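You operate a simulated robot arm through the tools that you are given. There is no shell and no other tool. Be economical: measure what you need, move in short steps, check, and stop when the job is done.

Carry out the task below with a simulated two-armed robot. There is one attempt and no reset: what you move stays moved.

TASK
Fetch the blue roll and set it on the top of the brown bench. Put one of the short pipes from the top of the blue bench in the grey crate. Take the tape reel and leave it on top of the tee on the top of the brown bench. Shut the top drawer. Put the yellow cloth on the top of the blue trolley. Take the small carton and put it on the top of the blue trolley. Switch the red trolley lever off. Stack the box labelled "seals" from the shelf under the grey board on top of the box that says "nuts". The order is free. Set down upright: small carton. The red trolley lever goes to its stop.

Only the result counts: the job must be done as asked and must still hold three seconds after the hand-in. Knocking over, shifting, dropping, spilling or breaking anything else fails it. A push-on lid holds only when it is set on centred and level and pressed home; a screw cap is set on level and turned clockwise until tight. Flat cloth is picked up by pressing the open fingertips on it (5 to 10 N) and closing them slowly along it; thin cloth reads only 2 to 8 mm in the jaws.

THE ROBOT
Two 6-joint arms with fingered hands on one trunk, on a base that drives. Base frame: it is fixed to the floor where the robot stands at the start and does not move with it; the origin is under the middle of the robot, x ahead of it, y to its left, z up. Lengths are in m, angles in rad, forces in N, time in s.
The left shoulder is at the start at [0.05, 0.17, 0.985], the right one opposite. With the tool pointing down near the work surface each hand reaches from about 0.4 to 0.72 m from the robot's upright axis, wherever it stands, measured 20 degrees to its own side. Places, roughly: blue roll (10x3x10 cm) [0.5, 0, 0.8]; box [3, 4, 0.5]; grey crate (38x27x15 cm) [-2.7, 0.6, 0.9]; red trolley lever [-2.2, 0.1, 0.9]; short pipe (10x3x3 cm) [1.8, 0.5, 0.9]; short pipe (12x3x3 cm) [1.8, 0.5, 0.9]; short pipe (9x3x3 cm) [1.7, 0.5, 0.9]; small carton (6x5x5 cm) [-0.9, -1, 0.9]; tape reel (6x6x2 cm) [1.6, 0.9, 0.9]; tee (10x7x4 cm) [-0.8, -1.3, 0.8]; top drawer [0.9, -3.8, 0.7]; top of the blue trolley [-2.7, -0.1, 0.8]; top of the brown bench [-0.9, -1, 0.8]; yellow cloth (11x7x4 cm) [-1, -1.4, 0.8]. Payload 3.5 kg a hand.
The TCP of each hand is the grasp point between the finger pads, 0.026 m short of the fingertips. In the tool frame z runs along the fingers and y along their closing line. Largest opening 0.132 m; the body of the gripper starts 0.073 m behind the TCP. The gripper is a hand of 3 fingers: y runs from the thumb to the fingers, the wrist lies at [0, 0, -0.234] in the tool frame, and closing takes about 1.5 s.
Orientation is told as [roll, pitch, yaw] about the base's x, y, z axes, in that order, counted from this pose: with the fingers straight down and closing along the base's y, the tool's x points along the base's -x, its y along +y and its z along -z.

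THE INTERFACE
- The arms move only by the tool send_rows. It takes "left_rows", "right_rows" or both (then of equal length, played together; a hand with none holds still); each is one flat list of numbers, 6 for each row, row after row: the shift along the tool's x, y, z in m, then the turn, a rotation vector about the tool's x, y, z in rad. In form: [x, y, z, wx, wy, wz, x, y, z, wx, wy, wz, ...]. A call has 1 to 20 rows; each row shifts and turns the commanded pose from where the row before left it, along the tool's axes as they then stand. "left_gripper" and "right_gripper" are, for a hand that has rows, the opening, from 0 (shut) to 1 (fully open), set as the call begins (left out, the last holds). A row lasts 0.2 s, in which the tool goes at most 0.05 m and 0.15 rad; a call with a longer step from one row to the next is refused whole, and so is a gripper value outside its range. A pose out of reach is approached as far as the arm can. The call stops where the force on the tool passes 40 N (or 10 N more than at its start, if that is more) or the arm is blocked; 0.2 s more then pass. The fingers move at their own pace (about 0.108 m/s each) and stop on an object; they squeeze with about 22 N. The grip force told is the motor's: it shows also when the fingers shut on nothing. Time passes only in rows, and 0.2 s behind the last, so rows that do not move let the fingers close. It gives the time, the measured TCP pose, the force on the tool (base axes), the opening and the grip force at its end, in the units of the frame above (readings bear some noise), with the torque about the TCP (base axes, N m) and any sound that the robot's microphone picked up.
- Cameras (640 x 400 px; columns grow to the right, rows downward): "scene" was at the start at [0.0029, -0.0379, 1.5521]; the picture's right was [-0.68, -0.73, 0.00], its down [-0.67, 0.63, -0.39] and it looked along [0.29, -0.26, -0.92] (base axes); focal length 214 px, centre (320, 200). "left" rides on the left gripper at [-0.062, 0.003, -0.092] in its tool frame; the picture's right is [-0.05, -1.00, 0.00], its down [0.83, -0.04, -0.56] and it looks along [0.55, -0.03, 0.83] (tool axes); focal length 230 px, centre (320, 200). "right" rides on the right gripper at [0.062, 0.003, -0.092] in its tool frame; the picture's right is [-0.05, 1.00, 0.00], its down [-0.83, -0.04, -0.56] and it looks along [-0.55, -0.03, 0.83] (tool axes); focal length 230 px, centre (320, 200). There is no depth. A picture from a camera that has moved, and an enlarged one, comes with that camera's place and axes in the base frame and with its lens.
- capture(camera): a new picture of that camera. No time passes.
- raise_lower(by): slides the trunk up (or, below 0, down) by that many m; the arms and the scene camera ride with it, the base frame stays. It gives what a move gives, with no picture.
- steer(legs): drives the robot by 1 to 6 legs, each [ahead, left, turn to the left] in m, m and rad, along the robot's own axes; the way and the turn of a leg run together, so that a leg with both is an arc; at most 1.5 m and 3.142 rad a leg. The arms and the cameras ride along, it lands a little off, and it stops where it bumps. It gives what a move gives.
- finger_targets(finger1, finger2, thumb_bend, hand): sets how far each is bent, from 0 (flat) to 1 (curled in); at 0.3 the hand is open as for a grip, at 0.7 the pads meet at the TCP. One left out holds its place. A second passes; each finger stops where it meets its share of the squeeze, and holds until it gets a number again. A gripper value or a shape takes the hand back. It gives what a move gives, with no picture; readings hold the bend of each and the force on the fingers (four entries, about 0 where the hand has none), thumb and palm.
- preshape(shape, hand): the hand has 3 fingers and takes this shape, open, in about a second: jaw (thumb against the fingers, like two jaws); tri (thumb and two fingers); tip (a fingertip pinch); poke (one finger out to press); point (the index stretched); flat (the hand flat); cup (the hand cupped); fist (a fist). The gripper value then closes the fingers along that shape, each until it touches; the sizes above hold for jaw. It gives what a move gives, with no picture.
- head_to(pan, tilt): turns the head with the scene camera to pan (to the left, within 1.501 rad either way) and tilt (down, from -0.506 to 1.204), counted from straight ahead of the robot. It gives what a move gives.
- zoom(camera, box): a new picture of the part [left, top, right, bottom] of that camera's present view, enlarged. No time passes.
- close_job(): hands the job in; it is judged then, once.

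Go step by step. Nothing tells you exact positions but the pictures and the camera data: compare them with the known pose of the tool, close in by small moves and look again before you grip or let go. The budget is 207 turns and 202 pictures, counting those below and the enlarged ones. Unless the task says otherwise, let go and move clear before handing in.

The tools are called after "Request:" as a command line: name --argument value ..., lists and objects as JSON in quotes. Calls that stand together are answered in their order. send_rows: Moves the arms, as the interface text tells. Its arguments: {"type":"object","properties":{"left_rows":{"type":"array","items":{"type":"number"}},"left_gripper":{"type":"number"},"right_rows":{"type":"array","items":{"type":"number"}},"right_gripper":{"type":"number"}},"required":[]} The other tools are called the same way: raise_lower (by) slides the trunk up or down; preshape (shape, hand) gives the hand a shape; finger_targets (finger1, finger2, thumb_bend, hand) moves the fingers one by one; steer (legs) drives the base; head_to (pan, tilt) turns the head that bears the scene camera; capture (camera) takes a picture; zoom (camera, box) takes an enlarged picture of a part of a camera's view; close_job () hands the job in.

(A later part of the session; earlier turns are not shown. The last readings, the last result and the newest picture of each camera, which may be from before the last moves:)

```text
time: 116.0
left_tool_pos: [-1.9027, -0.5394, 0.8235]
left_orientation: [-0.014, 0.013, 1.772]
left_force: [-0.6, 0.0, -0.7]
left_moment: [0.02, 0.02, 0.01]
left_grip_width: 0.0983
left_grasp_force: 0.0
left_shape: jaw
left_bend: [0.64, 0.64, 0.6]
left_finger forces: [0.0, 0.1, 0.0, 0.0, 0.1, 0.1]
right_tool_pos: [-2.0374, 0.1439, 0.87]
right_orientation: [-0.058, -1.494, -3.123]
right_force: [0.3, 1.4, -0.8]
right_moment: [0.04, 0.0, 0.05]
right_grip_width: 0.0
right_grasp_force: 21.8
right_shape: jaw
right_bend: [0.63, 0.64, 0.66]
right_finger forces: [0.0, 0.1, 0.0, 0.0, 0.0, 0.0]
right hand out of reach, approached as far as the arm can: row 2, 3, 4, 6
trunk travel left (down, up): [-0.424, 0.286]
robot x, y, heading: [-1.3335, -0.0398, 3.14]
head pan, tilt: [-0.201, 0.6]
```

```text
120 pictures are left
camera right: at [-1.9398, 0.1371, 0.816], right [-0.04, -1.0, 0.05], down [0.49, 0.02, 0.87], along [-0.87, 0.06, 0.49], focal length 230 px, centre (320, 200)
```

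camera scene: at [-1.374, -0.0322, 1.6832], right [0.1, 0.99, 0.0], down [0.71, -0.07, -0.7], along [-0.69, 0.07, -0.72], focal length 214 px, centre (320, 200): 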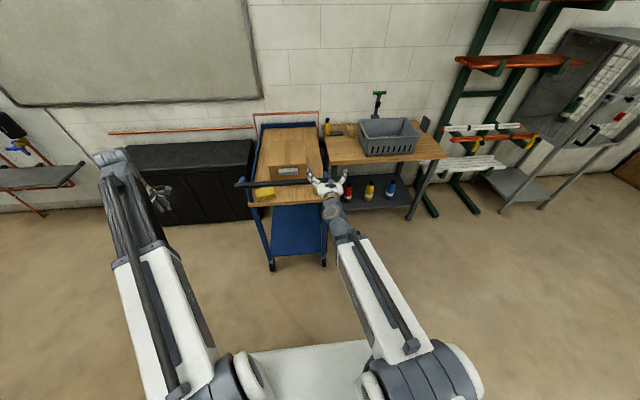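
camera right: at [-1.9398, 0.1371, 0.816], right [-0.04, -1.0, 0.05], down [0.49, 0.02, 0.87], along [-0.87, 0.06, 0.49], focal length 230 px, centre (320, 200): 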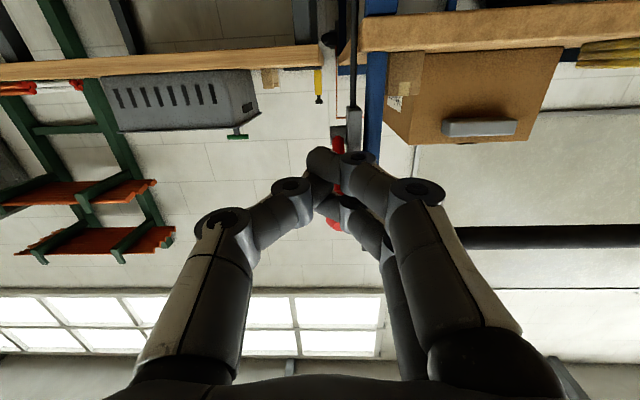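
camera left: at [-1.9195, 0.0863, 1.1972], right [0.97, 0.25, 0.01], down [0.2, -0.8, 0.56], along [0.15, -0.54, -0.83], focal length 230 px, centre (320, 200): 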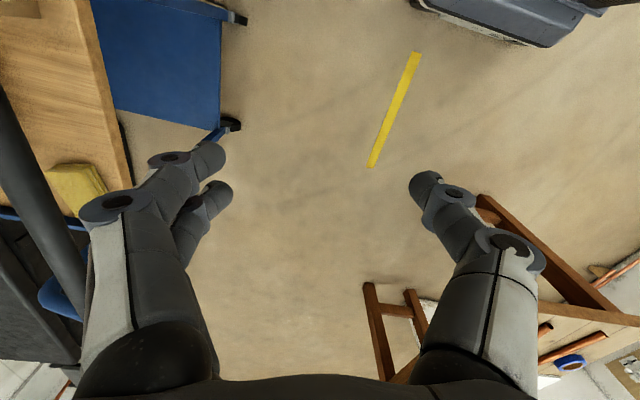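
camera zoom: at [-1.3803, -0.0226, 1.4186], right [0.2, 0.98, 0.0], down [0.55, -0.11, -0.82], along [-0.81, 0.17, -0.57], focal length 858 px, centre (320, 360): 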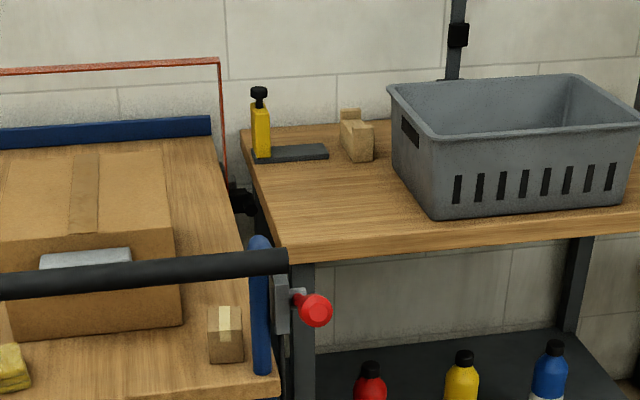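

The lever stays up. I bring the right hand back to pointing down, raise the trunk and drive round toward the blue bench.

Request:
steer --legs '[[-0.3, 0, 0]]'

Request:
raise_lower --by 0.2

Request:
send_rows --right_rows '[0, 0, 0, 0, 0.142, 0, 0, 0, 0, 0, 0.142, 0, 0, 0, 0, 0, 0.142, 0, 0, 0, 0, 0, 0.142, 0, 0, 0, 0, 0, 0.142, 0, 0, 0, 0, 0, 0.142, 0, 0, 0, 0, 0, 0.142, 0, 0, 0, 0, 0, 0.142, 0, 0, 0, 0, 0, 0.142, 0, 0, 0, 0, 0, 0.142, 0, 0, 0, 0, 0, 0.075, 0]' --right_gripper 1

Request:
steer --legs '[[0, -0.6, 0], [0, 0, 1.57], [0, 0, 1.57], [1.0, 0.3, 0]]'

Request:
head_to --pan 0 --tilt 0.55

Request:
capture --camera "scene"

```text
time: 118.1
left_tool_pos: [-1.6092, -0.5386, 0.823]
left_orientation: [-0.013, 0.013, 1.767]
left_force: [-0.7, 0.2, -0.1]
left_moment: [-0.02, -0.03, 0.02]
left_grip_width: 0.0987
left_grasp_force: 0.0
left_shape: jaw
left_bend: [0.64, 0.64, 0.6]
left_finger forces: [0.0, 0.0, 0.0, 0.0, 0.1, 0.1]
right_tool_pos: [-1.7395, 0.1441, 0.8698]
right_orientation: [-0.054, -1.496, -3.125]
right_force: [-0.7, 0.6, -0.4]
right_moment: [-0.01, 0.02, 0.01]
right_grip_width: 0.0
right_grasp_force: 22.3
right_shape: jaw
right_bend: [0.63, 0.64, 0.66]
right_finger forces: [0.1, 0.1, 0.0, 0.0, 0.0, 0.1]
trunk travel left (down, up): [-0.424, 0.286]
robot x, y, heading: [-1.0361, -0.0424, 3.139]
head pan, tilt: [-0.201, 0.6]
```

```text
time: 120.2
left_tool_pos: [-1.6084, -0.5391, 1.0221]
left_orientation: [-0.013, 0.012, 1.769]
left_force: [0.3, -1.7, 0.4]
left_moment: [0.04, -0.01, -0.05]
left_grip_width: 0.0985
left_grasp_force: 0.1
left_shape: jaw
left_bend: [0.64, 0.64, 0.6]
left_finger forces: [0.1, 0.0, 0.0, 0.0, 0.1, 0.0]
right_tool_pos: [-1.7405, 0.1448, 1.0694]
right_orientation: [-0.055, -1.495, -3.126]
right_force: [0.1, -0.4, -0.7]
right_moment: [0.0, 0.02, 0.02]
right_grip_width: 0.0
right_grasp_force: 22.1
right_shape: jaw
right_bend: [0.63, 0.64, 0.66]
right_finger forces: [0.0, 0.1, 0.0, 0.0, 0.1, 0.1]
trunk travel left (down, up): [-0.624, 0.086]
robot x, y, heading: [-1.0391, -0.0401, 3.137]
head pan, tilt: [-0.201, 0.6]
```

```text
time: 122.7
left_tool_pos: [-1.6085, -0.5396, 1.0233]
left_orientation: [-0.015, 0.011, 1.769]
left_force: [-0.1, -0.6, -0.2]
left_moment: [0.01, -0.04, 0.05]
left_grip_width: 0.0988
left_grasp_force: 0.0
left_shape: jaw
left_bend: [0.64, 0.64, 0.6]
left_finger forces: [0.1, 0.1, 0.0, 0.1, 0.1, 0.0]
right_tool_pos: [-1.6974, 0.3266, 1.0321]
right_orientation: [0.251, -0.12, -3.106]
right_force: [0.0, -0.1, 0.5]
right_moment: [-0.01, -0.01, 0.01]
right_grip_width: 0.1317
right_grasp_force: 0.1
right_shape: jaw
right_bend: [0.3, 0.3, 0.3]
right_finger forces: [0.1, 0.0, 0.0, 0.1, 0.1, 0.0]
right hand out of reach, approached as far as the arm can: row 1, 2, 3, 4, 5, 6, 7, 8, 9, 10
trunk travel left (down, up): [-0.624, 0.086]
robot x, y, heading: [-1.0368, -0.0458, 3.139]
head pan, tilt: [-0.201, 0.6]
```

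```text
time: 138.6
left_tool_pos: [0.5163, 1.3743, 1.0239]
left_orientation: [-0.013, 0.013, -1.363]
left_force: [-0.1, -0.6, -0.3]
left_moment: [-0.03, 0.0, 0.01]
left_grip_width: 0.0988
left_grasp_force: 0.0
left_shape: jaw
left_bend: [0.64, 0.64, 0.6]
left_finger forces: [0.1, 0.1, 0.1, 0.0, 0.0, 0.0]
right_tool_pos: [0.6124, 0.5067, 1.0313]
right_orientation: [0.25, -0.12, 0.044]
right_force: [0.4, 0.1, -0.9]
right_moment: [0.01, 0.01, -0.03]
right_grip_width: 0.132
right_grasp_force: 0.0
right_shape: jaw
right_bend: [0.3, 0.3, 0.3]
right_finger forces: [0.1, 0.0, 0.0, 0.0, 0.0, 0.0]
trunk travel left (down, up): [-0.624, 0.086]
robot x, y, heading: [-0.0554, 0.8738, 0.003]
head pan, tilt: [-0.201, 0.6]
```

```text
time: 139.4
left_tool_pos: [0.5164, 1.3728, 1.0234]
left_orientation: [-0.015, 0.013, -1.364]
left_force: [0.9, 0.9, 0.5]
left_moment: [0.0, 0.01, -0.01]
left_grip_width: 0.0988
left_grasp_force: 0.1
left_shape: jaw
left_bend: [0.64, 0.64, 0.6]
left_finger forces: [0.1, 0.0, 0.1, 0.0, 0.0, 0.0]
right_tool_pos: [0.612, 0.5079, 1.0307]
right_orientation: [0.249, -0.12, 0.045]
right_force: [0.1, -0.3, -0.5]
right_moment: [-0.04, -0.04, 0.03]
right_grip_width: 0.1319
right_grasp_force: 0.1
right_shape: jaw
right_bend: [0.3, 0.3, 0.3]
right_finger forces: [0.0, 0.0, 0.0, 0.1, 0.1, 0.1]
trunk travel left (down, up): [-0.624, 0.086]
robot x, y, heading: [-0.0525, 0.8724, 0.007]
head pan, tilt: [0.0, 0.55]
```

```text
119 pictures are left
camera scene: at [-0.0015, 0.8738, 1.6231], right [0.0, -1.0, 0.0], down [-0.52, 0.0, -0.85], along [0.85, 0.0, -0.52], focal length 214 px, centre (320, 200)
```

scene: 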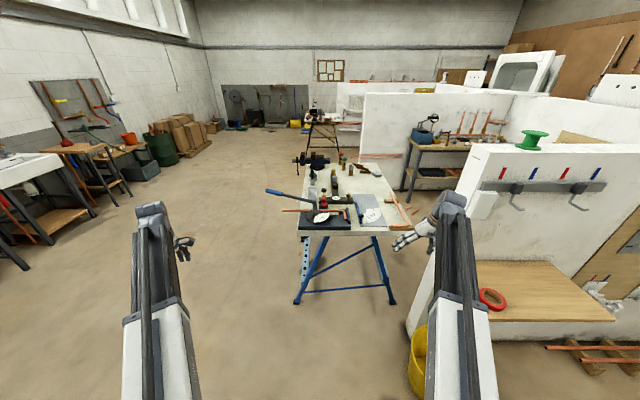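

I see the blue-legged bench ahead. I zoom on it and on the left-hand wall where the grey board and shelf are.

Request:
zoom --camera "scene" --box '[250, 140, 410, 240]'

Request:
zoom --camera "scene" --box '[0, 70, 190, 210]'

```text
4.00 times, centred on (330, 190) of scene
camera zoom: at [-0.0015, 0.8738, 1.6231], right [0.0, -1.0, 0.0], down [-0.52, 0.0, -0.85], along [0.85, 0.0, -0.52], focal length 858 px, centre (280, 240)
```

zoom: 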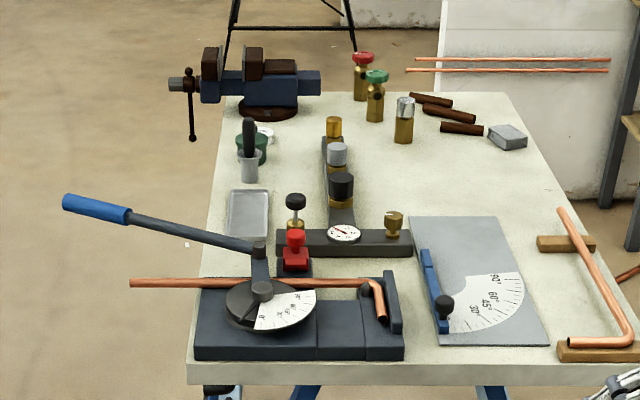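

```text
2.86 times, centred on (95, 140) of scene
camera zoom: at [-0.0015, 0.8738, 1.6231], right [0.0, -1.0, 0.0], down [-0.52, 0.0, -0.85], along [0.85, 0.0, -0.52], focal length 613 px, centre (963, 371)
```

zoom: 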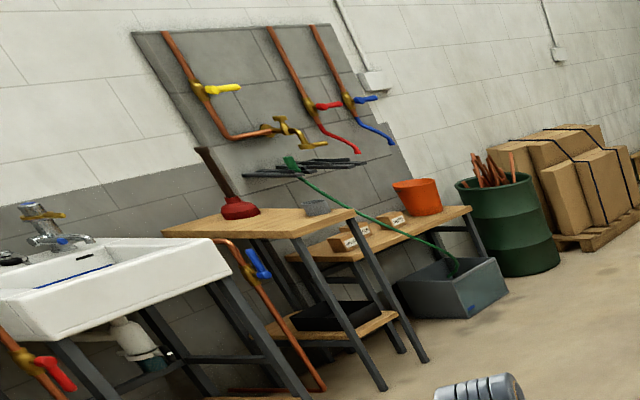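

The short pipes are the brown cylinders near the bench's far right corner (≈ (1.7, 0.5)); the reel should be the white disc near (1.64, 0.90). I level the right hand, raise the trunk and drive to the bench's left side.

Request:
send_rows --right_rows '[0, 0, 0, 0.125, 0.06, 0.022, 0, 0, 0, 0.125, 0.06, 0.022]'

Request:
raise_lower --by 0.08

Request:
steer --legs '[[0, 0.85, 0], [1.45, 0, 0], [0.15, 0, 0], [0, 0, -1.57]]'

Request:
head_to --pan 0.1 --tilt 0.75

Request:
capture --camera "scene"

```text
time: 140.0
left_tool_pos: [0.5154, 1.3724, 1.0234]
left_orientation: [-0.014, 0.011, -1.364]
left_force: [0.1, -0.1, 0.4]
left_moment: [0.02, 0.0, 0.0]
left_grip_width: 0.0989
left_grasp_force: 0.1
left_shape: jaw
left_bend: [0.64, 0.64, 0.6]
left_finger forces: [0.1, 0.0, 0.0, 0.1, 0.0, 0.1]
right_tool_pos: [0.6123, 0.5086, 1.0314]
right_orientation: [0.251, -0.119, 0.045]
right_force: [0.0, -0.2, -1.0]
right_moment: [-0.05, -0.01, 0.01]
right_grip_width: 0.132
right_grasp_force: 0.1
right_shape: jaw
right_bend: [0.3, 0.3, 0.3]
right_finger forces: [0.0, 0.1, 0.0, 0.0, 0.0, 0.0]
right hand out of reach, approached as far as the arm can: row 1, 2
trunk travel left (down, up): [-0.624, 0.086]
robot x, y, heading: [-0.0503, 0.8726, 0.001]
head pan, tilt: [0.0, 0.55]
```

```text
time: 141.1
left_tool_pos: [0.5167, 1.3727, 1.1045]
left_orientation: [-0.014, 0.013, -1.365]
left_force: [-0.1, -0.4, 0.4]
left_moment: [0.03, 0.01, 0.01]
left_grip_width: 0.0987
left_grasp_force: 0.2
left_shape: jaw
left_bend: [0.64, 0.64, 0.6]
left_finger forces: [0.1, 0.0, 0.0, 0.1, 0.1, 0.0]
right_tool_pos: [0.6117, 0.5083, 1.1117]
right_orientation: [0.249, -0.119, 0.043]
right_force: [1.1, -1.2, 0.2]
right_moment: [0.04, 0.01, 0.02]
right_grip_width: 0.1322
right_grasp_force: 0.1
right_shape: jaw
right_bend: [0.3, 0.3, 0.3]
right_finger forces: [0.1, 0.1, 0.0, 0.0, 0.0, 0.0]
trunk travel left (down, up): [-0.704, 0.006]
robot x, y, heading: [-0.0495, 0.8718, -0.0]
head pan, tilt: [0.0, 0.55]
```

```text
time: 157.3
left_tool_pos: [2.0367, 1.1615, 1.1028]
left_orientation: [-0.015, 0.012, -2.941]
left_force: [-0.6, 1.0, -0.7]
left_moment: [-0.04, 0.01, 0.01]
left_grip_width: 0.0984
left_grasp_force: 0.1
left_shape: jaw
left_bend: [0.64, 0.64, 0.6]
left_finger forces: [0.1, 0.0, 0.0, 0.1, 0.1, 0.1]
right_tool_pos: [1.1708, 1.0695, 1.1117]
right_orientation: [0.247, -0.12, -1.534]
right_force: [-0.7, 0.5, 0.1]
right_moment: [-0.01, 0.02, 0.02]
right_grip_width: 0.1319
right_grasp_force: 0.0
right_shape: jaw
right_bend: [0.3, 0.3, 0.3]
right_finger forces: [0.0, 0.1, 0.1, 0.0, 0.1, 0.0]
trunk travel left (down, up): [-0.704, 0.006]
robot x, y, heading: [1.5365, 1.7321, -1.573]
head pan, tilt: [0.0, 0.55]
```

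```text
time: 158.0
left_tool_pos: [2.0368, 1.1627, 1.1029]
left_orientation: [-0.014, 0.011, -2.941]
left_force: [-0.5, -0.2, 0.1]
left_moment: [-0.01, -0.03, -0.03]
left_grip_width: 0.0987
left_grasp_force: 0.1
left_shape: jaw
left_bend: [0.64, 0.64, 0.6]
left_finger forces: [0.1, 0.0, 0.0, 0.0, 0.1, 0.1]
right_tool_pos: [1.1708, 1.0703, 1.1106]
right_orientation: [0.249, -0.121, -1.532]
right_force: [0.3, -0.1, 0.7]
right_moment: [-0.02, 0.0, 0.02]
right_grip_width: 0.1319
right_grasp_force: 0.0
right_shape: jaw
right_bend: [0.3, 0.3, 0.3]
right_finger forces: [0.0, 0.1, 0.0, 0.0, 0.0, 0.0]
trunk travel left (down, up): [-0.704, 0.006]
robot x, y, heading: [1.5418, 1.7336, -1.575]
head pan, tilt: [0.099, 0.75]
```

```text
116 pictures are left
camera scene: at [1.5471, 1.6912, 1.6858], right [-1.0, -0.1, 0.0], down [-0.07, 0.68, -0.73], along [0.07, -0.73, -0.68], focal length 214 px, centre (320, 200)
```

scene: 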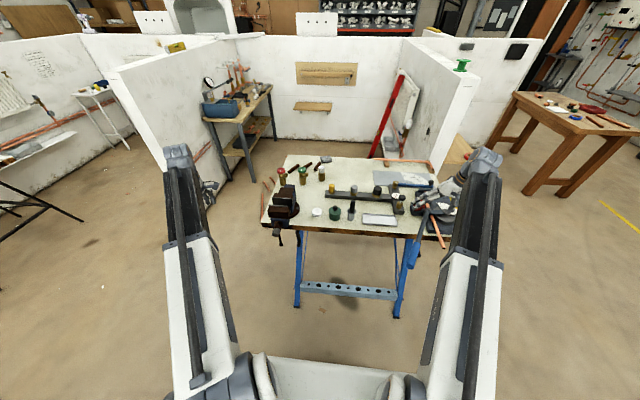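

Request:
zoom --camera "scene" --box '[255, 150, 395, 238]'

```text
4.55 times, centred on (325, 194) of scene
camera zoom: at [1.5471, 1.6912, 1.6858], right [-1.0, -0.1, 0.0], down [-0.07, 0.68, -0.73], along [0.07, -0.73, -0.68], focal length 975 px, centre (297, 227)
```

zoom: 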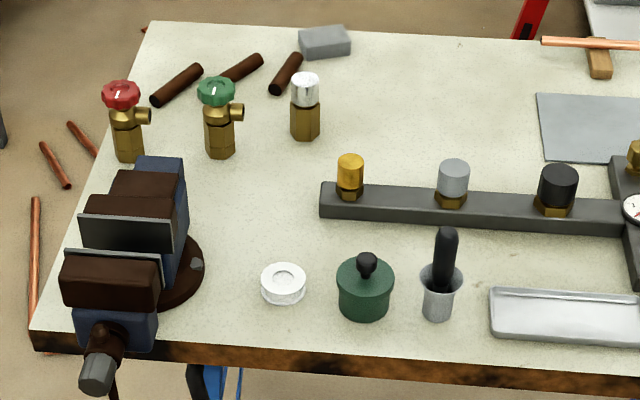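

The reel (white, flat) is at (1.64, 0.90). I bring the left hand inward, drive closer and look from the hand camera.

Request:
send_rows --left_rows '[-0.0425, -0.0086, 0, 0, 0, 0, -0.0425, -0.0086, 0, 0, 0, 0, -0.0425, -0.0086, 0, 0, 0, 0, -0.0425, -0.0086, 0, 0, 0, 0, -0.0425, -0.0086, 0, 0, 0, 0, -0.0425, -0.0086, 0, 0, 0, 0, -0.0425, -0.0086, 0, 0, 0, 0, -0.0425, -0.0086, 0, 0, 0, 0, -0.0425, -0.0086, 0, 0, 0, 0]' --left_gripper 1

Request:
steer --legs '[[0.24, 0, 0]]'

Request:
capture --camera "left"

Request:
capture --camera "scene"

```text
time: 160.0
left_tool_pos: [1.6495, 1.1646, 1.1034]
left_orientation: [-0.015, 0.013, -2.941]
left_force: [-0.7, 1.0, -0.4]
left_moment: [-0.02, -0.02, -0.02]
left_grip_width: 0.1319
left_grasp_force: 0.0
left_shape: jaw
left_bend: [0.3, 0.3, 0.3]
left_finger forces: [0.1, 0.1, 0.0, 0.1, 0.1, 0.1]
right_tool_pos: [1.1708, 1.07, 1.1122]
right_orientation: [0.25, -0.119, -1.533]
right_force: [-0.2, 0.0, -0.2]
right_moment: [0.0, -0.01, -0.04]
right_grip_width: 0.1319
right_grasp_force: 0.1
right_shape: jaw
right_bend: [0.3, 0.3, 0.3]
right_finger forces: [0.1, 0.0, 0.0, 0.0, 0.0, 0.0]
trunk travel left (down, up): [-0.704, 0.006]
robot x, y, heading: [1.5395, 1.7324, -1.572]
head pan, tilt: [0.099, 0.75]
```

```text
time: 161.8
left_tool_pos: [1.6516, 0.927, 1.1031]
left_orientation: [-0.016, 0.012, -2.941]
left_force: [0.3, -0.1, 0.9]
left_moment: [0.02, 0.0, 0.01]
left_grip_width: 0.1319
left_grasp_force: 0.0
left_shape: jaw
left_bend: [0.3, 0.3, 0.3]
left_finger forces: [0.0, 0.1, 0.0, 0.1, 0.0, 0.1]
right_tool_pos: [1.1722, 0.8331, 1.1094]
right_orientation: [0.249, -0.12, -1.529]
right_force: [-0.3, -0.1, -0.1]
right_moment: [0.03, 0.01, -0.02]
right_grip_width: 0.1317
right_grasp_force: 0.1
right_shape: jaw
right_bend: [0.3, 0.3, 0.3]
right_finger forces: [0.1, 0.0, 0.0, 0.1, 0.0, 0.0]
trunk travel left (down, up): [-0.704, 0.006]
robot x, y, heading: [1.5385, 1.4889, -1.573]
head pan, tilt: [0.099, 0.75]
```

```text
114 pictures are left
camera left: at [1.5905, 0.9109, 1.1955], right [-0.25, 0.97, 0.01], down [0.8, 0.2, 0.57], along [0.54, 0.15, -0.82], focal length 230 px, centre (320, 200)
```

left: 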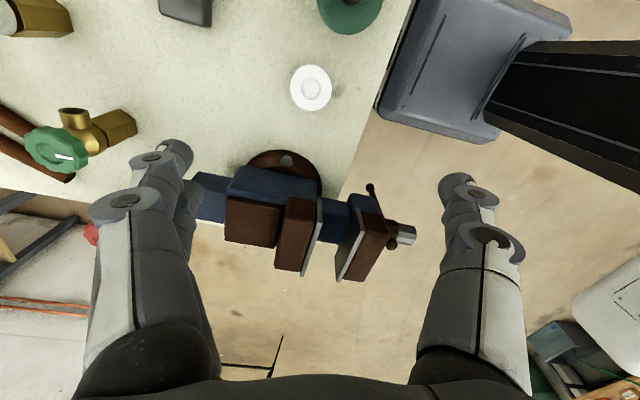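

```text
113 pictures are left
camera scene: at [1.5469, 1.453, 1.6857], right [-1.0, -0.1, 0.0], down [-0.07, 0.68, -0.73], along [0.07, -0.73, -0.68], focal length 214 px, centre (320, 200)
```

scene: 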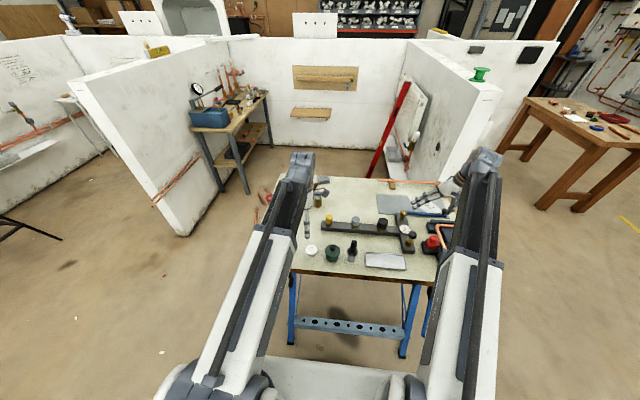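

The reel is beneath the left hand. I centre it and lower to z ≈ 0.93.

Request:
send_rows --left_rows '[-0.015, 0.011, 0.03, 0, 0, 0, 0, 0, 0.045, 0, 0, 0, 0, 0, 0.045, 0, 0, 0, 0, 0, 0.05, 0, 0, 0, 0, 0, 0, 0, 0, 0]'

Request:
capture --camera "left"

```text
time: 163.0
left_tool_pos: [1.6387, 0.9165, 0.936]
left_orientation: [-0.015, 0.011, -2.939]
left_force: [0.3, -0.2, 0.0]
left_moment: [-0.01, 0.01, -0.01]
left_grip_width: 0.1318
left_grasp_force: 0.1
left_shape: jaw
left_bend: [0.3, 0.3, 0.3]
left_finger forces: [0.1, 0.0, 0.0, 0.1, 0.0, 0.0]
right_tool_pos: [1.1724, 0.8323, 1.112]
right_orientation: [0.25, -0.121, -1.531]
right_force: [-0.1, 0.5, -1.0]
right_moment: [-0.01, 0.01, -0.02]
right_grip_width: 0.1322
right_grasp_force: 0.0
right_shape: jaw
right_bend: [0.3, 0.3, 0.3]
right_finger forces: [0.2, 0.0, 0.0, 0.0, 0.0, 0.0]
trunk travel left (down, up): [-0.704, 0.006]
robot x, y, heading: [1.5368, 1.4919, -1.57]
head pan, tilt: [0.099, 0.75]
```

```text
112 pictures are left
camera left: at [1.5774, 0.902, 1.0283], right [-0.25, 0.97, 0.01], down [0.8, 0.2, 0.56], along [0.54, 0.15, -0.82], focal length 230 px, centre (320, 200)
```

left: 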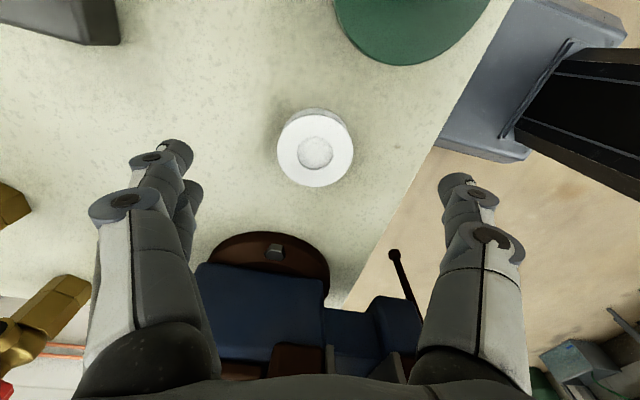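

The reel's top is at ≈ 0.86, the bench at ≈ 0.84. I lower to 0.878 and close.

Request:
send_rows --left_rows '[0, 0, 0.03, 0, 0, 0, 0, 0, 0.02, 0, 0, 0, 0, 0, 0.008, 0, 0, 0, 0, 0, 0, 0, 0, 0]'

Request:
send_rows --left_rows '[0, 0, 0, 0, 0, 0, 0, 0, 0, 0, 0, 0, 0, 0, 0, 0, 0, 0, 0, 0, 0, 0, 0, 0, 0, 0, 0, 0, 0, 0, 0, 0, 0, 0, 0, 0, 0, 0, 0, 0, 0, 0, 0, 0, 0, 0, 0, 0]' --left_gripper 0

Request:
capture --camera "left"

```text
time: 163.8
left_tool_pos: [1.6398, 0.9183, 0.8835]
left_orientation: [-0.004, 0.01, -2.939]
left_force: [1.1, 7.5, 26.1]
left_moment: [-1.41, -0.23, 0.07]
left_grip_width: 0.1316
left_grasp_force: 0.1
left_shape: jaw
left_bend: [0.31, 0.3, 0.3]
left_finger forces: [13.7, 9.4, 0.0, 0.1, 3.3, 0.0]
right_tool_pos: [1.1711, 0.8346, 1.1121]
right_orientation: [0.249, -0.12, -1.529]
right_force: [0.0, 0.0, 0.2]
right_moment: [0.0, -0.01, -0.01]
right_grip_width: 0.1319
right_grasp_force: 0.0
right_shape: jaw
right_bend: [0.3, 0.3, 0.3]
right_finger forces: [0.0, 0.1, 0.1, 0.0, 0.1, 0.1]
trunk travel left (down, up): [-0.704, 0.006]
robot x, y, heading: [1.5372, 1.4947, -1.57]
head pan, tilt: [0.099, 0.75]
stopped in row 4 (left hand): the force on the tool passed its limit at 44 N (the readings are from after the stop); the commanded pose is now the measured one
```

```text
time: 164.3
left_tool_pos: [1.6391, 0.9174, 0.8867]
left_orientation: [0.004, 0.007, -2.94]
left_force: [0.8, 1.5, 49.4]
left_moment: [0.22, 0.14, -0.01]
left_grip_width: 0.1084
left_grasp_force: 21.8
left_shape: jaw
left_bend: [0.6, 0.6, 0.53]
left_finger forces: [12.2, 11.4, 0.0, 0.1, 25.4, 0.1]
right_tool_pos: [1.1711, 0.8361, 1.1128]
right_orientation: [0.25, -0.122, -1.531]
right_force: [0.2, -0.6, 0.7]
right_moment: [-0.02, -0.02, 0.01]
right_grip_width: 0.1319
right_grasp_force: 0.0
right_shape: jaw
right_bend: [0.3, 0.3, 0.3]
right_finger forces: [0.0, 0.0, 0.0, 0.0, 0.1, 0.1]
trunk travel left (down, up): [-0.704, 0.006]
robot x, y, heading: [1.5395, 1.4981, -1.571]
head pan, tilt: [0.099, 0.75]
stopped in row 2 (left hand): the force on the tool passed its limit at 42 N (the readings are from after the stop); the commanded pose is now the measured one
```

```text
111 pictures are left
camera left: at [1.5793, 0.9027, 0.9802], right [-0.25, 0.97, 0.0], down [0.8, 0.21, 0.56], along [0.54, 0.14, -0.83], focal length 230 px, centre (320, 200)
```

left: 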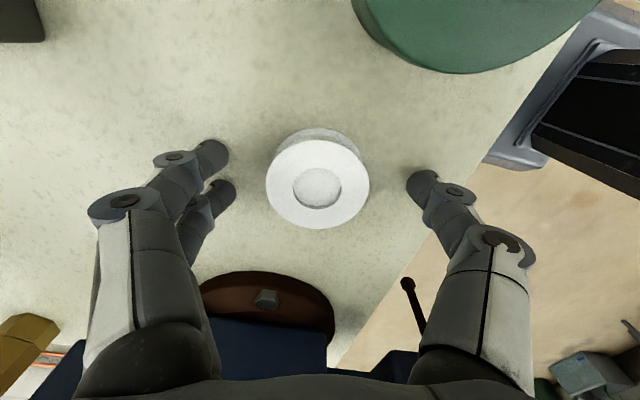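

The bench is at ≈ 0.857. I rise a little and close again.

Request:
send_rows --left_rows '[0, 0, -0.011, 0, 0, 0, 0, 0, 0, 0, 0, 0, 0, 0, 0, 0, 0, 0, 0, 0, 0, 0, 0, 0, 0, 0, 0, 0, 0, 0, 0, 0, 0, 0, 0, 0, 0, 0, 0, 0, 0, 0]' --left_gripper 0

Request:
capture --camera "left"

```text
time: 165.9
left_tool_pos: [1.6388, 0.9185, 0.8933]
left_orientation: [-0.005, 0.009, -2.938]
left_force: [0.3, -0.2, 0.2]
left_moment: [-0.01, 0.0, -0.01]
left_grip_width: 0.0958
left_grasp_force: 21.9
left_shape: jaw
left_bend: [0.66, 0.65, 0.58]
left_finger forces: [0.0, 0.0, 0.0, 0.0, 0.0, 0.0]
right_tool_pos: [1.1713, 0.833, 1.1104]
right_orientation: [0.249, -0.122, -1.529]
right_force: [-0.3, -0.7, 1.3]
right_moment: [0.02, -0.02, 0.03]
right_grip_width: 0.132
right_grasp_force: 0.1
right_shape: jaw
right_bend: [0.3, 0.3, 0.3]
right_finger forces: [0.0, 0.0, 0.0, 0.0, 0.0, 0.0]
trunk travel left (down, up): [-0.704, 0.006]
robot x, y, heading: [1.5366, 1.4978, -1.57]
head pan, tilt: [0.099, 0.75]
```

```text
110 pictures are left
camera left: at [1.5793, 0.9021, 0.9857], right [-0.25, 0.97, 0.0], down [0.8, 0.21, 0.56], along [0.54, 0.15, -0.83], focal length 230 px, centre (320, 200)
```

left: 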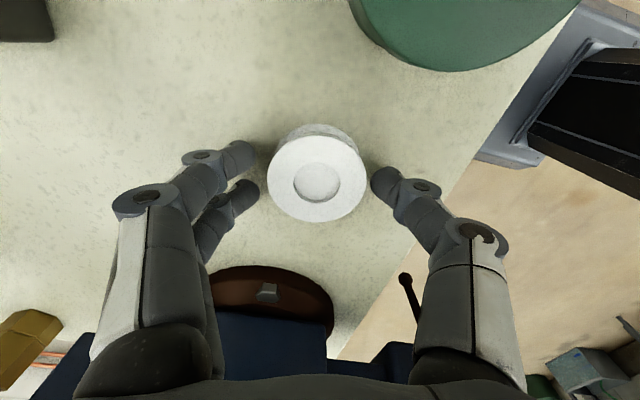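

The fingers stopped short. I open a little and close again.

Request:
send_rows --left_rows '[0, 0, -0.002, 0, 0, 0, 0, 0, 0, 0, 0, 0, 0, 0, 0, 0, 0, 0]' --left_gripper 0.8

Request:
send_rows --left_rows '[0, 0, 0, 0, 0, 0, 0, 0, 0, 0, 0, 0, 0, 0, 0, 0, 0, 0, 0, 0, 0, 0, 0, 0, 0, 0, 0, 0, 0, 0, 0, 0, 0, 0, 0, 0, 0, 0, 0, 0, 0, 0]' --left_gripper 0

Request:
capture --camera "left"

```text
time: 166.7
left_tool_pos: [1.6387, 0.9164, 0.8937]
left_orientation: [-0.006, 0.009, -2.942]
left_force: [1.0, 0.0, 0.0]
left_moment: [-0.02, 0.0, 0.0]
left_grip_width: 0.1057
left_grasp_force: 0.0
left_shape: jaw
left_bend: [0.59, 0.59, 0.56]
left_finger forces: [0.0, 0.0, 0.0, 0.0, 0.0, 0.1]
right_tool_pos: [1.1717, 0.8331, 1.1118]
right_orientation: [0.251, -0.12, -1.53]
right_force: [0.1, 0.1, -0.3]
right_moment: [-0.03, -0.05, 0.02]
right_grip_width: 0.1321
right_grasp_force: 0.1
right_shape: jaw
right_bend: [0.3, 0.3, 0.3]
right_finger forces: [0.0, 0.0, 0.0, 0.1, 0.0, 0.1]
trunk travel left (down, up): [-0.704, 0.006]
robot x, y, heading: [1.5394, 1.4974, -1.566]
head pan, tilt: [0.099, 0.75]
```

```text
time: 168.3
left_tool_pos: [1.6387, 0.9173, 0.8945]
left_orientation: [-0.006, 0.009, -2.938]
left_force: [-1.1, -0.2, 0.1]
left_moment: [0.0, 0.01, 0.0]
left_grip_width: 0.0436
left_grasp_force: 21.7
left_shape: jaw
left_bend: [0.74, 0.73, 0.7]
left_finger forces: [9.9, 10.2, 0.1, 0.0, 19.8, 0.0]
right_tool_pos: [1.1717, 0.8324, 1.1105]
right_orientation: [0.251, -0.12, -1.531]
right_force: [-0.5, 0.2, 1.1]
right_moment: [0.01, 0.0, 0.0]
right_grip_width: 0.1321
right_grasp_force: 0.0
right_shape: jaw
right_bend: [0.3, 0.3, 0.3]
right_finger forces: [0.1, 0.0, 0.0, 0.0, 0.0, 0.1]
trunk travel left (down, up): [-0.704, 0.006]
robot x, y, heading: [1.54, 1.4934, -1.568]
head pan, tilt: [0.099, 0.75]
```

```text
109 pictures are left
camera left: at [1.5791, 0.9019, 0.9872], right [-0.25, 0.97, 0.0], down [0.8, 0.21, 0.56], along [0.54, 0.15, -0.83], focal length 230 px, centre (320, 200)
```

left: 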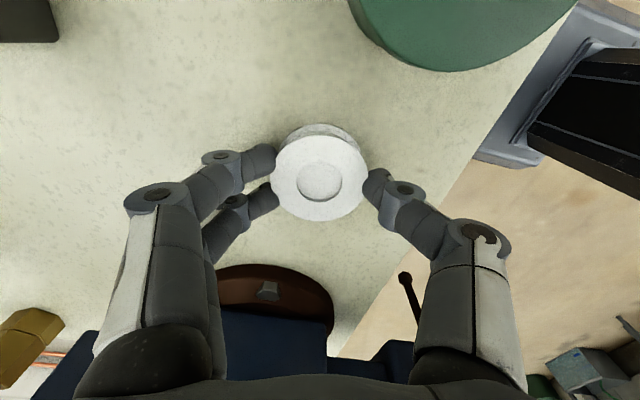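

The reel is gripped. I lift it and pull the right hand in to a normal pose.

Request:
send_rows --left_rows '[0, 0, -0.02, 0, 0, 0, 0, 0, -0.045, 0, 0, 0, 0, 0, -0.045, 0, 0, 0, 0, 0, -0.045, 0, 0, 0, 0, 0, -0.045, 0, 0, 0]' --right_rows '[0.03, 0.024, 0, 0, 0, 0, 0.03, 0.024, 0, 0, 0, 0, 0.03, 0.024, 0, 0, 0, 0, 0.03, 0.024, 0, 0, 0, 0, 0.03, 0.024, 0, 0, 0, 0]'

Request:
capture --camera "left"

```text
time: 169.5
left_tool_pos: [1.6366, 0.9174, 1.0964]
left_orientation: [-0.005, 0.009, -2.939]
left_force: [0.1, 0.3, -0.2]
left_moment: [-0.02, 0.03, 0.01]
left_grip_width: 0.0433
left_grasp_force: 21.6
left_shape: jaw
left_bend: [0.74, 0.73, 0.7]
left_finger forces: [10.0, 10.4, 0.0, 0.1, 19.9, 0.1]
right_tool_pos: [1.2829, 0.9906, 1.1221]
right_orientation: [0.249, -0.122, -1.533]
right_force: [-0.1, 0.7, 0.0]
right_moment: [-0.02, -0.01, -0.02]
right_grip_width: 0.1321
right_grasp_force: 0.0
right_shape: jaw
right_bend: [0.3, 0.3, 0.3]
right_finger forces: [0.0, 0.0, 0.1, 0.1, 0.0, 0.0]
trunk travel left (down, up): [-0.704, 0.006]
robot x, y, heading: [1.5369, 1.4969, -1.569]
head pan, tilt: [0.099, 0.75]
```

```text
108 pictures are left
camera left: at [1.5762, 0.9021, 1.1882], right [-0.25, 0.97, 0.0], down [0.8, 0.21, 0.56], along [0.54, 0.15, -0.83], focal length 230 px, centre (320, 200)
```

left: 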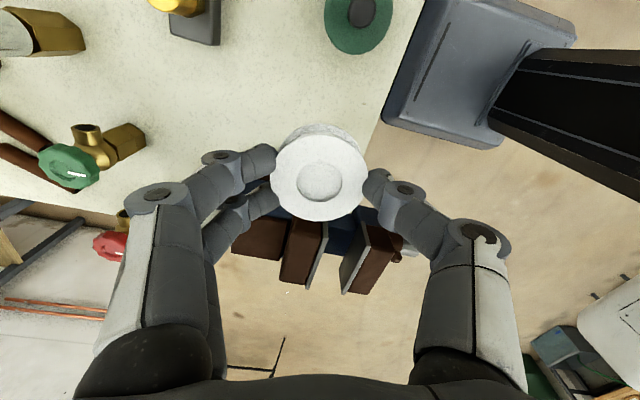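

The reel is held. I level the right hand, then drive round to the bench's far (east) end for the pipe.

Request:
send_rows --right_rows '[0, 0, 0, 0.125, 0.06, 0.02, 0, 0, 0, 0.125, 0.06, 0.02]'

Request:
steer --legs '[[-0.3, 0, 0], [0, 1.03, 0], [0, 0, -1.57], [0, 0.9, 0]]'

Request:
head_to --pan 0.15 --tilt 0.75

Request:
capture --camera "scene"

```text
time: 170.1
left_tool_pos: [1.6361, 0.9176, 1.0946]
left_orientation: [-0.005, 0.008, -2.94]
left_force: [0.6, -0.4, -0.7]
left_moment: [0.0, -0.01, 0.03]
left_grip_width: 0.0432
left_grasp_force: 21.6
left_shape: jaw
left_bend: [0.74, 0.73, 0.7]
left_finger forces: [10.1, 10.3, 0.0, 0.0, 20.0, 0.0]
right_tool_pos: [1.2825, 0.99, 1.1219]
right_orientation: [0.25, -0.121, -1.531]
right_force: [-1.1, -0.2, -0.5]
right_moment: [0.0, 0.0, 0.01]
right_grip_width: 0.132
right_grasp_force: 0.0
right_shape: jaw
right_bend: [0.3, 0.3, 0.3]
right_finger forces: [0.1, 0.0, 0.0, 0.0, 0.0, 0.0]
right hand out of reach, approached as far as the arm can: row 1, 2
trunk travel left (down, up): [-0.704, 0.006]
robot x, y, heading: [1.5427, 1.495, -1.572]
head pan, tilt: [0.099, 0.75]
```

```text
time: 185.1
left_tool_pos: [2.0248, 0.7785, 1.0946]
left_orientation: [-0.004, 0.008, 1.796]
left_force: [0.2, -0.2, -0.4]
left_moment: [0.01, 0.01, 0.02]
left_grip_width: 0.0429
left_grasp_force: 21.8
left_shape: jaw
left_bend: [0.74, 0.73, 0.7]
left_finger forces: [10.1, 10.3, 0.1, 0.0, 19.6, 0.0]
right_tool_pos: [2.0891, 1.1336, 1.1216]
right_orientation: [0.248, -0.121, -3.078]
right_force: [-0.1, -0.1, -0.4]
right_moment: [0.02, 0.01, -0.05]
right_grip_width: 0.132
right_grasp_force: 0.2
right_shape: jaw
right_bend: [0.3, 0.3, 0.3]
right_finger forces: [0.1, 0.1, 0.1, 0.0, 0.0, 0.0]
trunk travel left (down, up): [-0.704, 0.006]
robot x, y, heading: [2.6003, 0.8886, -3.12]
head pan, tilt: [0.099, 0.75]
```

```text
time: 185.8
left_tool_pos: [2.0232, 0.7784, 1.0943]
left_orientation: [-0.005, 0.009, 1.795]
left_force: [-0.3, 0.1, -0.3]
left_moment: [0.03, 0.01, -0.02]
left_grip_width: 0.0428
left_grasp_force: 22.8
left_shape: jaw
left_bend: [0.74, 0.73, 0.7]
left_finger forces: [10.2, 10.4, 0.0, 0.0, 19.6, 0.0]
right_tool_pos: [2.0902, 1.1332, 1.1222]
right_orientation: [0.25, -0.122, -3.081]
right_force: [0.8, 0.4, 0.7]
right_moment: [0.03, 0.0, 0.02]
right_grip_width: 0.1322
right_grasp_force: 0.1
right_shape: jaw
right_bend: [0.3, 0.3, 0.3]
right_finger forces: [0.1, 0.0, 0.1, 0.1, 0.0, 0.0]
trunk travel left (down, up): [-0.704, 0.006]
robot x, y, heading: [2.5994, 0.8907, -3.12]
head pan, tilt: [0.15, 0.75]
```

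```text
107 pictures are left
camera scene: at [2.5588, 0.8776, 1.6857], right [-0.17, 0.99, 0.0], down [0.67, 0.12, -0.73], along [-0.72, -0.13, -0.68], focal length 214 px, centre (320, 200)
```

scene: 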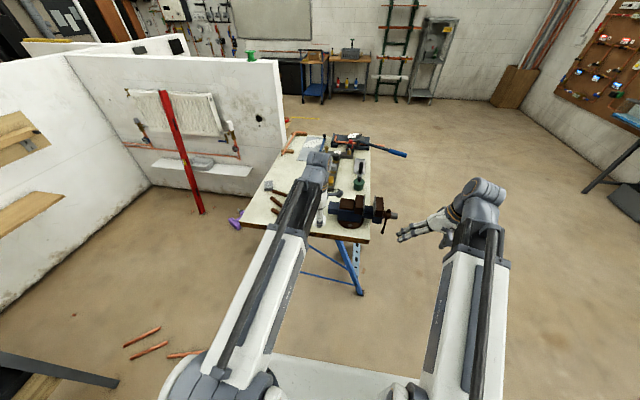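

The right hand keeps a tilt at this yaw; I turn it about its axis toward the pipe's cross direction and then try levelling.

Request:
send_rows --right_rows '[0, 0, 0, 0, 0, -0.14, 0, 0, 0, 0, 0, -0.14, 0, 0, 0, 0, 0, -0.14, 0, 0, 0, 0, 0, -0.14, 0, 0, 0, 0, 0, -0.14, 0, 0, 0, 0, 0, -0.14]'

Request:
zoom --camera "scene" --box '[240, 130, 400, 230]'

```text
time: 187.2
left_tool_pos: [2.0229, 0.7796, 1.0949]
left_orientation: [-0.005, 0.009, 1.795]
left_force: [0.9, 0.0, -0.4]
left_moment: [-0.06, 0.01, -0.02]
left_grip_width: 0.0428
left_grasp_force: 22.0
left_shape: jaw
left_bend: [0.74, 0.73, 0.7]
left_finger forces: [10.0, 10.3, 0.0, 0.0, 19.6, 0.1]
right_tool_pos: [2.0894, 1.1326, 1.1227]
right_orientation: [0.077, -0.267, -2.232]
right_force: [-0.6, 0.4, -0.5]
right_moment: [0.0, 0.02, 0.02]
right_grip_width: 0.1321
right_grasp_force: 0.1
right_shape: jaw
right_bend: [0.3, 0.3, 0.3]
right_finger forces: [0.0, 0.1, 0.1, 0.0, 0.0, 0.1]
trunk travel left (down, up): [-0.704, 0.006]
robot x, y, heading: [2.5994, 0.8909, -3.118]
head pan, tilt: [0.15, 0.75]
```

```text
4.00 times, centred on (320, 180) of scene
camera zoom: at [2.5588, 0.8775, 1.6857], right [-0.17, 0.99, 0.0], down [0.67, 0.12, -0.73], along [-0.72, -0.13, -0.68], focal length 858 px, centre (320, 280)
```

zoom: 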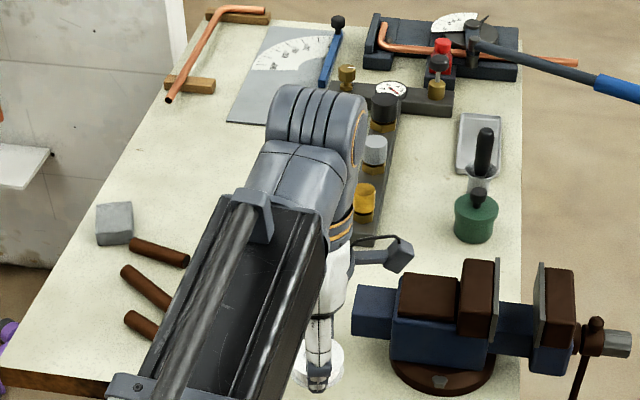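

Turning works. Now I level it.

Request:
send_rows --right_rows '[0, 0, 0, 0.038, 0.134, 0, 0, 0, 0, 0.038, 0.134, 0]'

Request:
steer --legs '[[0, 0.42, 0], [0.12, 0, 0]]'

Request:
capture --camera "right"

Request:
capture --camera "scene"

```text
time: 187.8
left_tool_pos: [2.0241, 0.7779, 1.0952]
left_orientation: [-0.005, 0.009, 1.797]
left_force: [1.1, -0.6, 0.5]
left_moment: [-0.01, -0.01, 0.01]
left_grip_width: 0.043
left_grasp_force: 21.6
left_shape: jaw
left_bend: [0.74, 0.73, 0.7]
left_finger forces: [10.0, 10.4, 0.1, 0.0, 19.5, 0.0]
right_tool_pos: [2.0889, 1.1322, 1.1206]
right_orientation: [0.077, -0.267, -2.234]
right_force: [-0.1, -0.3, -0.6]
right_moment: [0.01, 0.0, 0.02]
right_grip_width: 0.1322
right_grasp_force: 0.0
right_shape: jaw
right_bend: [0.3, 0.3, 0.3]
right_finger forces: [0.0, 0.1, 0.0, 0.0, 0.0, 0.0]
right hand out of reach, approached as far as the arm can: row 1, 2
trunk travel left (down, up): [-0.704, 0.006]
robot x, y, heading: [2.5995, 0.8892, -3.117]
head pan, tilt: [0.15, 0.75]
```

```text
time: 191.1
left_tool_pos: [1.9172, 0.3581, 1.0935]
left_orientation: [-0.006, 0.009, 1.805]
left_force: [-0.6, -0.6, -1.1]
left_moment: [0.03, -0.03, 0.0]
left_grip_width: 0.0428
left_grasp_force: 22.0
left_shape: jaw
left_bend: [0.74, 0.73, 0.7]
left_finger forces: [10.1, 10.4, 0.0, 0.1, 19.7, 0.0]
right_tool_pos: [1.9795, 0.7126, 1.1224]
right_orientation: [0.077, -0.265, -2.226]
right_force: [-0.7, -0.4, 0.8]
right_moment: [0.01, -0.03, 0.01]
right_grip_width: 0.1319
right_grasp_force: 0.0
right_shape: jaw
right_bend: [0.3, 0.3, 0.3]
right_finger forces: [0.0, 0.0, 0.0, 0.0, 0.1, 0.0]
trunk travel left (down, up): [-0.704, 0.006]
robot x, y, heading: [2.4932, 0.4754, -3.11]
head pan, tilt: [0.15, 0.75]
```

```text
105 pictures are left
camera right: at [2.027, 0.7814, 1.1941], right [0.77, -0.63, 0.09], down [-0.47, -0.47, 0.75], along [-0.43, -0.62, -0.66], focal length 230 px, centre (320, 200)
```

right: 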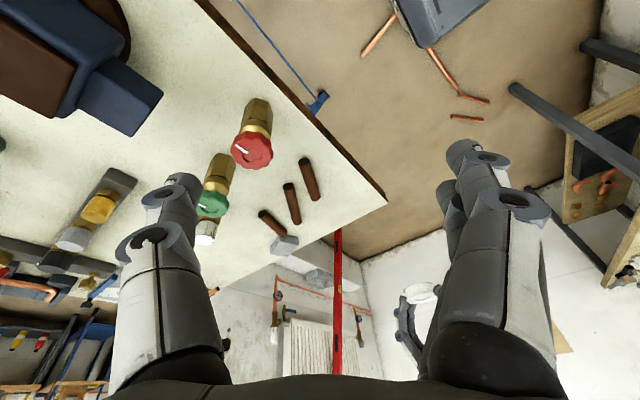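

```text
104 pictures are left
camera scene: at [2.4504, 0.4616, 1.6857], right [-0.18, 0.98, 0.0], down [0.67, 0.12, -0.73], along [-0.72, -0.13, -0.68], focal length 214 px, centre (320, 200)
```

scene: 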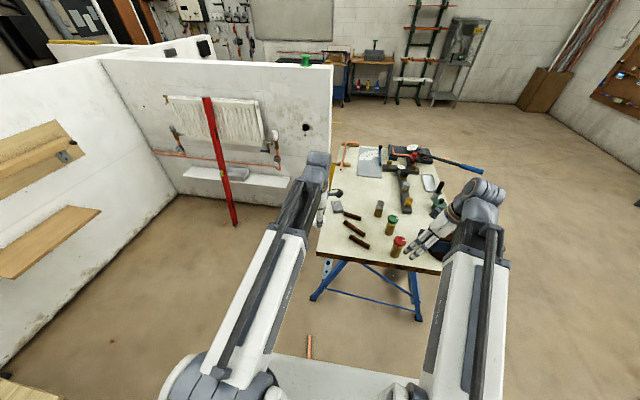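

The three pipes lie at the near right corner; pipe 1 is at ≈ (1.836, 0.532), axis ≈ 63°, with pipe 2 about 5 cm beside it. I move the right hand over it, turn slightly, and try again to level.

Request:
send_rows --right_rows '[-0.0438, 0.0019, 0.0119, 0, 0, 0, -0.0438, 0.0019, 0.0119, 0, 0, 0, -0.0438, 0.0019, 0.0119, 0, 0, 0, -0.0438, 0.0019, 0.0119, 0, 0, 0, -0.0438, 0.0019, 0.0119, 0, 0, 0, 0, 0, 0, 0, 0, -0.148, 0, 0, 0, 0.07, 0.12, 0, 0, 0, 0, 0.07, 0.12, 0]' --right_gripper 0.7

Request:
capture --camera "right"

```text
time: 192.9
left_tool_pos: [1.917, 0.3587, 1.0937]
left_orientation: [-0.005, 0.007, 1.806]
left_force: [-0.1, 0.9, -1.5]
left_moment: [0.01, -0.01, 0.01]
left_grip_width: 0.0429
left_grasp_force: 22.3
left_shape: jaw
left_bend: [0.74, 0.73, 0.7]
left_finger forces: [10.1, 10.3, 0.0, 0.0, 19.7, 0.0]
right_tool_pos: [1.849, 0.532, 1.1226]
right_orientation: [0.055, -0.301, -2.074]
right_force: [0.7, 0.3, 0.3]
right_moment: [-0.01, 0.0, -0.01]
right_grip_width: 0.0926
right_grasp_force: 0.1
right_shape: jaw
right_bend: [0.67, 0.67, 0.64]
right_finger forces: [0.1, 0.0, 0.0, 0.1, 0.1, 0.0]
right hand out of reach, approached as far as the arm can: row 5, 6, 7, 8
trunk travel left (down, up): [-0.704, 0.006]
robot x, y, heading: [2.4938, 0.4752, -3.106]
head pan, tilt: [0.15, 0.75]
```

```text
103 pictures are left
camera right: at [1.8895, 0.6089, 1.192], right [0.86, -0.51, 0.07], down [-0.37, -0.52, 0.77], along [-0.36, -0.69, -0.63], focal length 230 px, centre (320, 200)
```

right: 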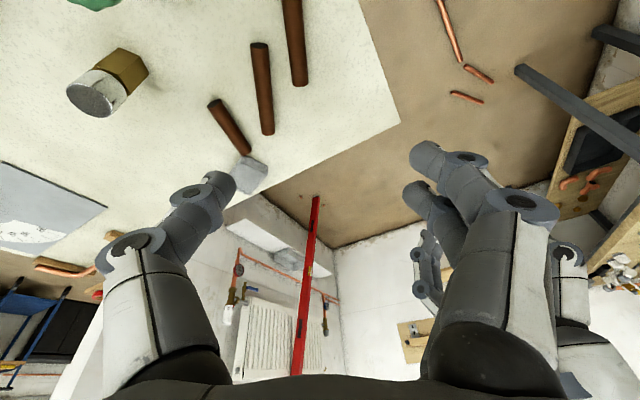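

I keep the lean (it lies along the pipe) and grip pipe 1 toward its free end, away from pipe 2. I lower to z ≈ 0.96 and look.

Request:
send_rows --right_rows '[0.017, -0.0032, 0.0373, 0, 0, 0, 0.017, -0.0032, 0.0373, 0, 0, 0, 0.017, -0.0032, 0.0373, 0, 0, 0, 0.017, -0.0032, 0.0373, 0, 0, 0, 0, 0, 0, 0, 0, 0]'

Request:
capture --camera "right"

Request:
zoom --camera "scene" --box '[300, 160, 460, 280]'

```text
time: 194.1
left_tool_pos: [1.9172, 0.3586, 1.0949]
left_orientation: [-0.006, 0.009, 1.804]
left_force: [0.6, -0.5, -0.4]
left_moment: [-0.02, 0.03, -0.03]
left_grip_width: 0.0427
left_grasp_force: 22.7
left_shape: jaw
left_bend: [0.74, 0.73, 0.7]
left_finger forces: [10.1, 10.3, 0.1, 0.0, 19.7, 0.0]
right_tool_pos: [1.8585, 0.5532, 0.9604]
right_orientation: [0.055, -0.299, -2.074]
right_force: [0.2, 0.2, 1.4]
right_moment: [0.03, -0.02, 0.03]
right_grip_width: 0.0926
right_grasp_force: 0.1
right_shape: jaw
right_bend: [0.67, 0.67, 0.64]
right_finger forces: [0.0, 0.1, 0.0, 0.0, 0.0, 0.0]
trunk travel left (down, up): [-0.704, 0.006]
robot x, y, heading: [2.4924, 0.4742, -3.112]
head pan, tilt: [0.15, 0.75]
```

```text
102 pictures are left
camera right: at [1.8986, 0.6304, 1.0308], right [0.86, -0.51, 0.07], down [-0.37, -0.52, 0.77], along [-0.36, -0.69, -0.63], focal length 230 px, centre (320, 200)
```

right: 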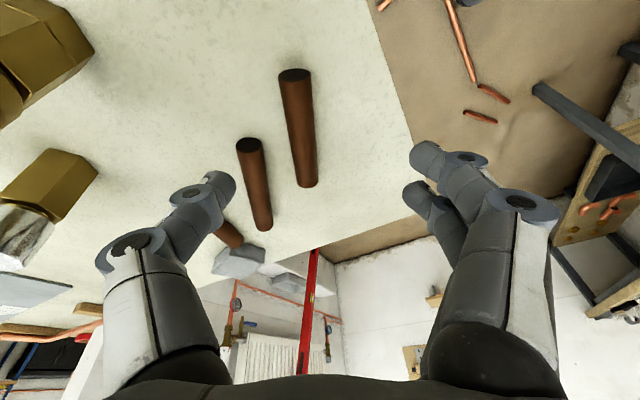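

```text
3.33 times, centred on (380, 220) of scene
camera zoom: at [2.4512, 0.4626, 1.6857], right [-0.18, 0.98, 0.0], down [0.67, 0.12, -0.73], along [-0.72, -0.13, -0.68], focal length 715 px, centre (120, 133)
```

zoom: 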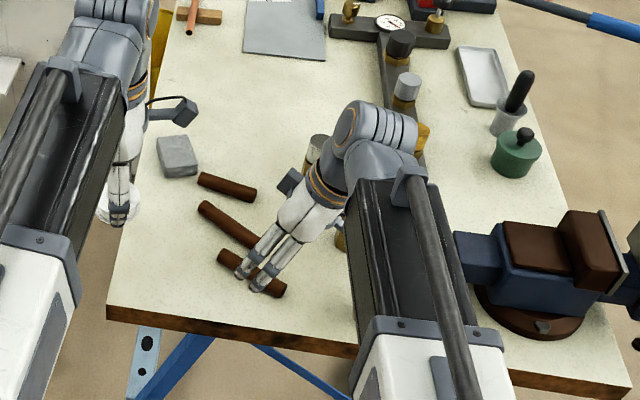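

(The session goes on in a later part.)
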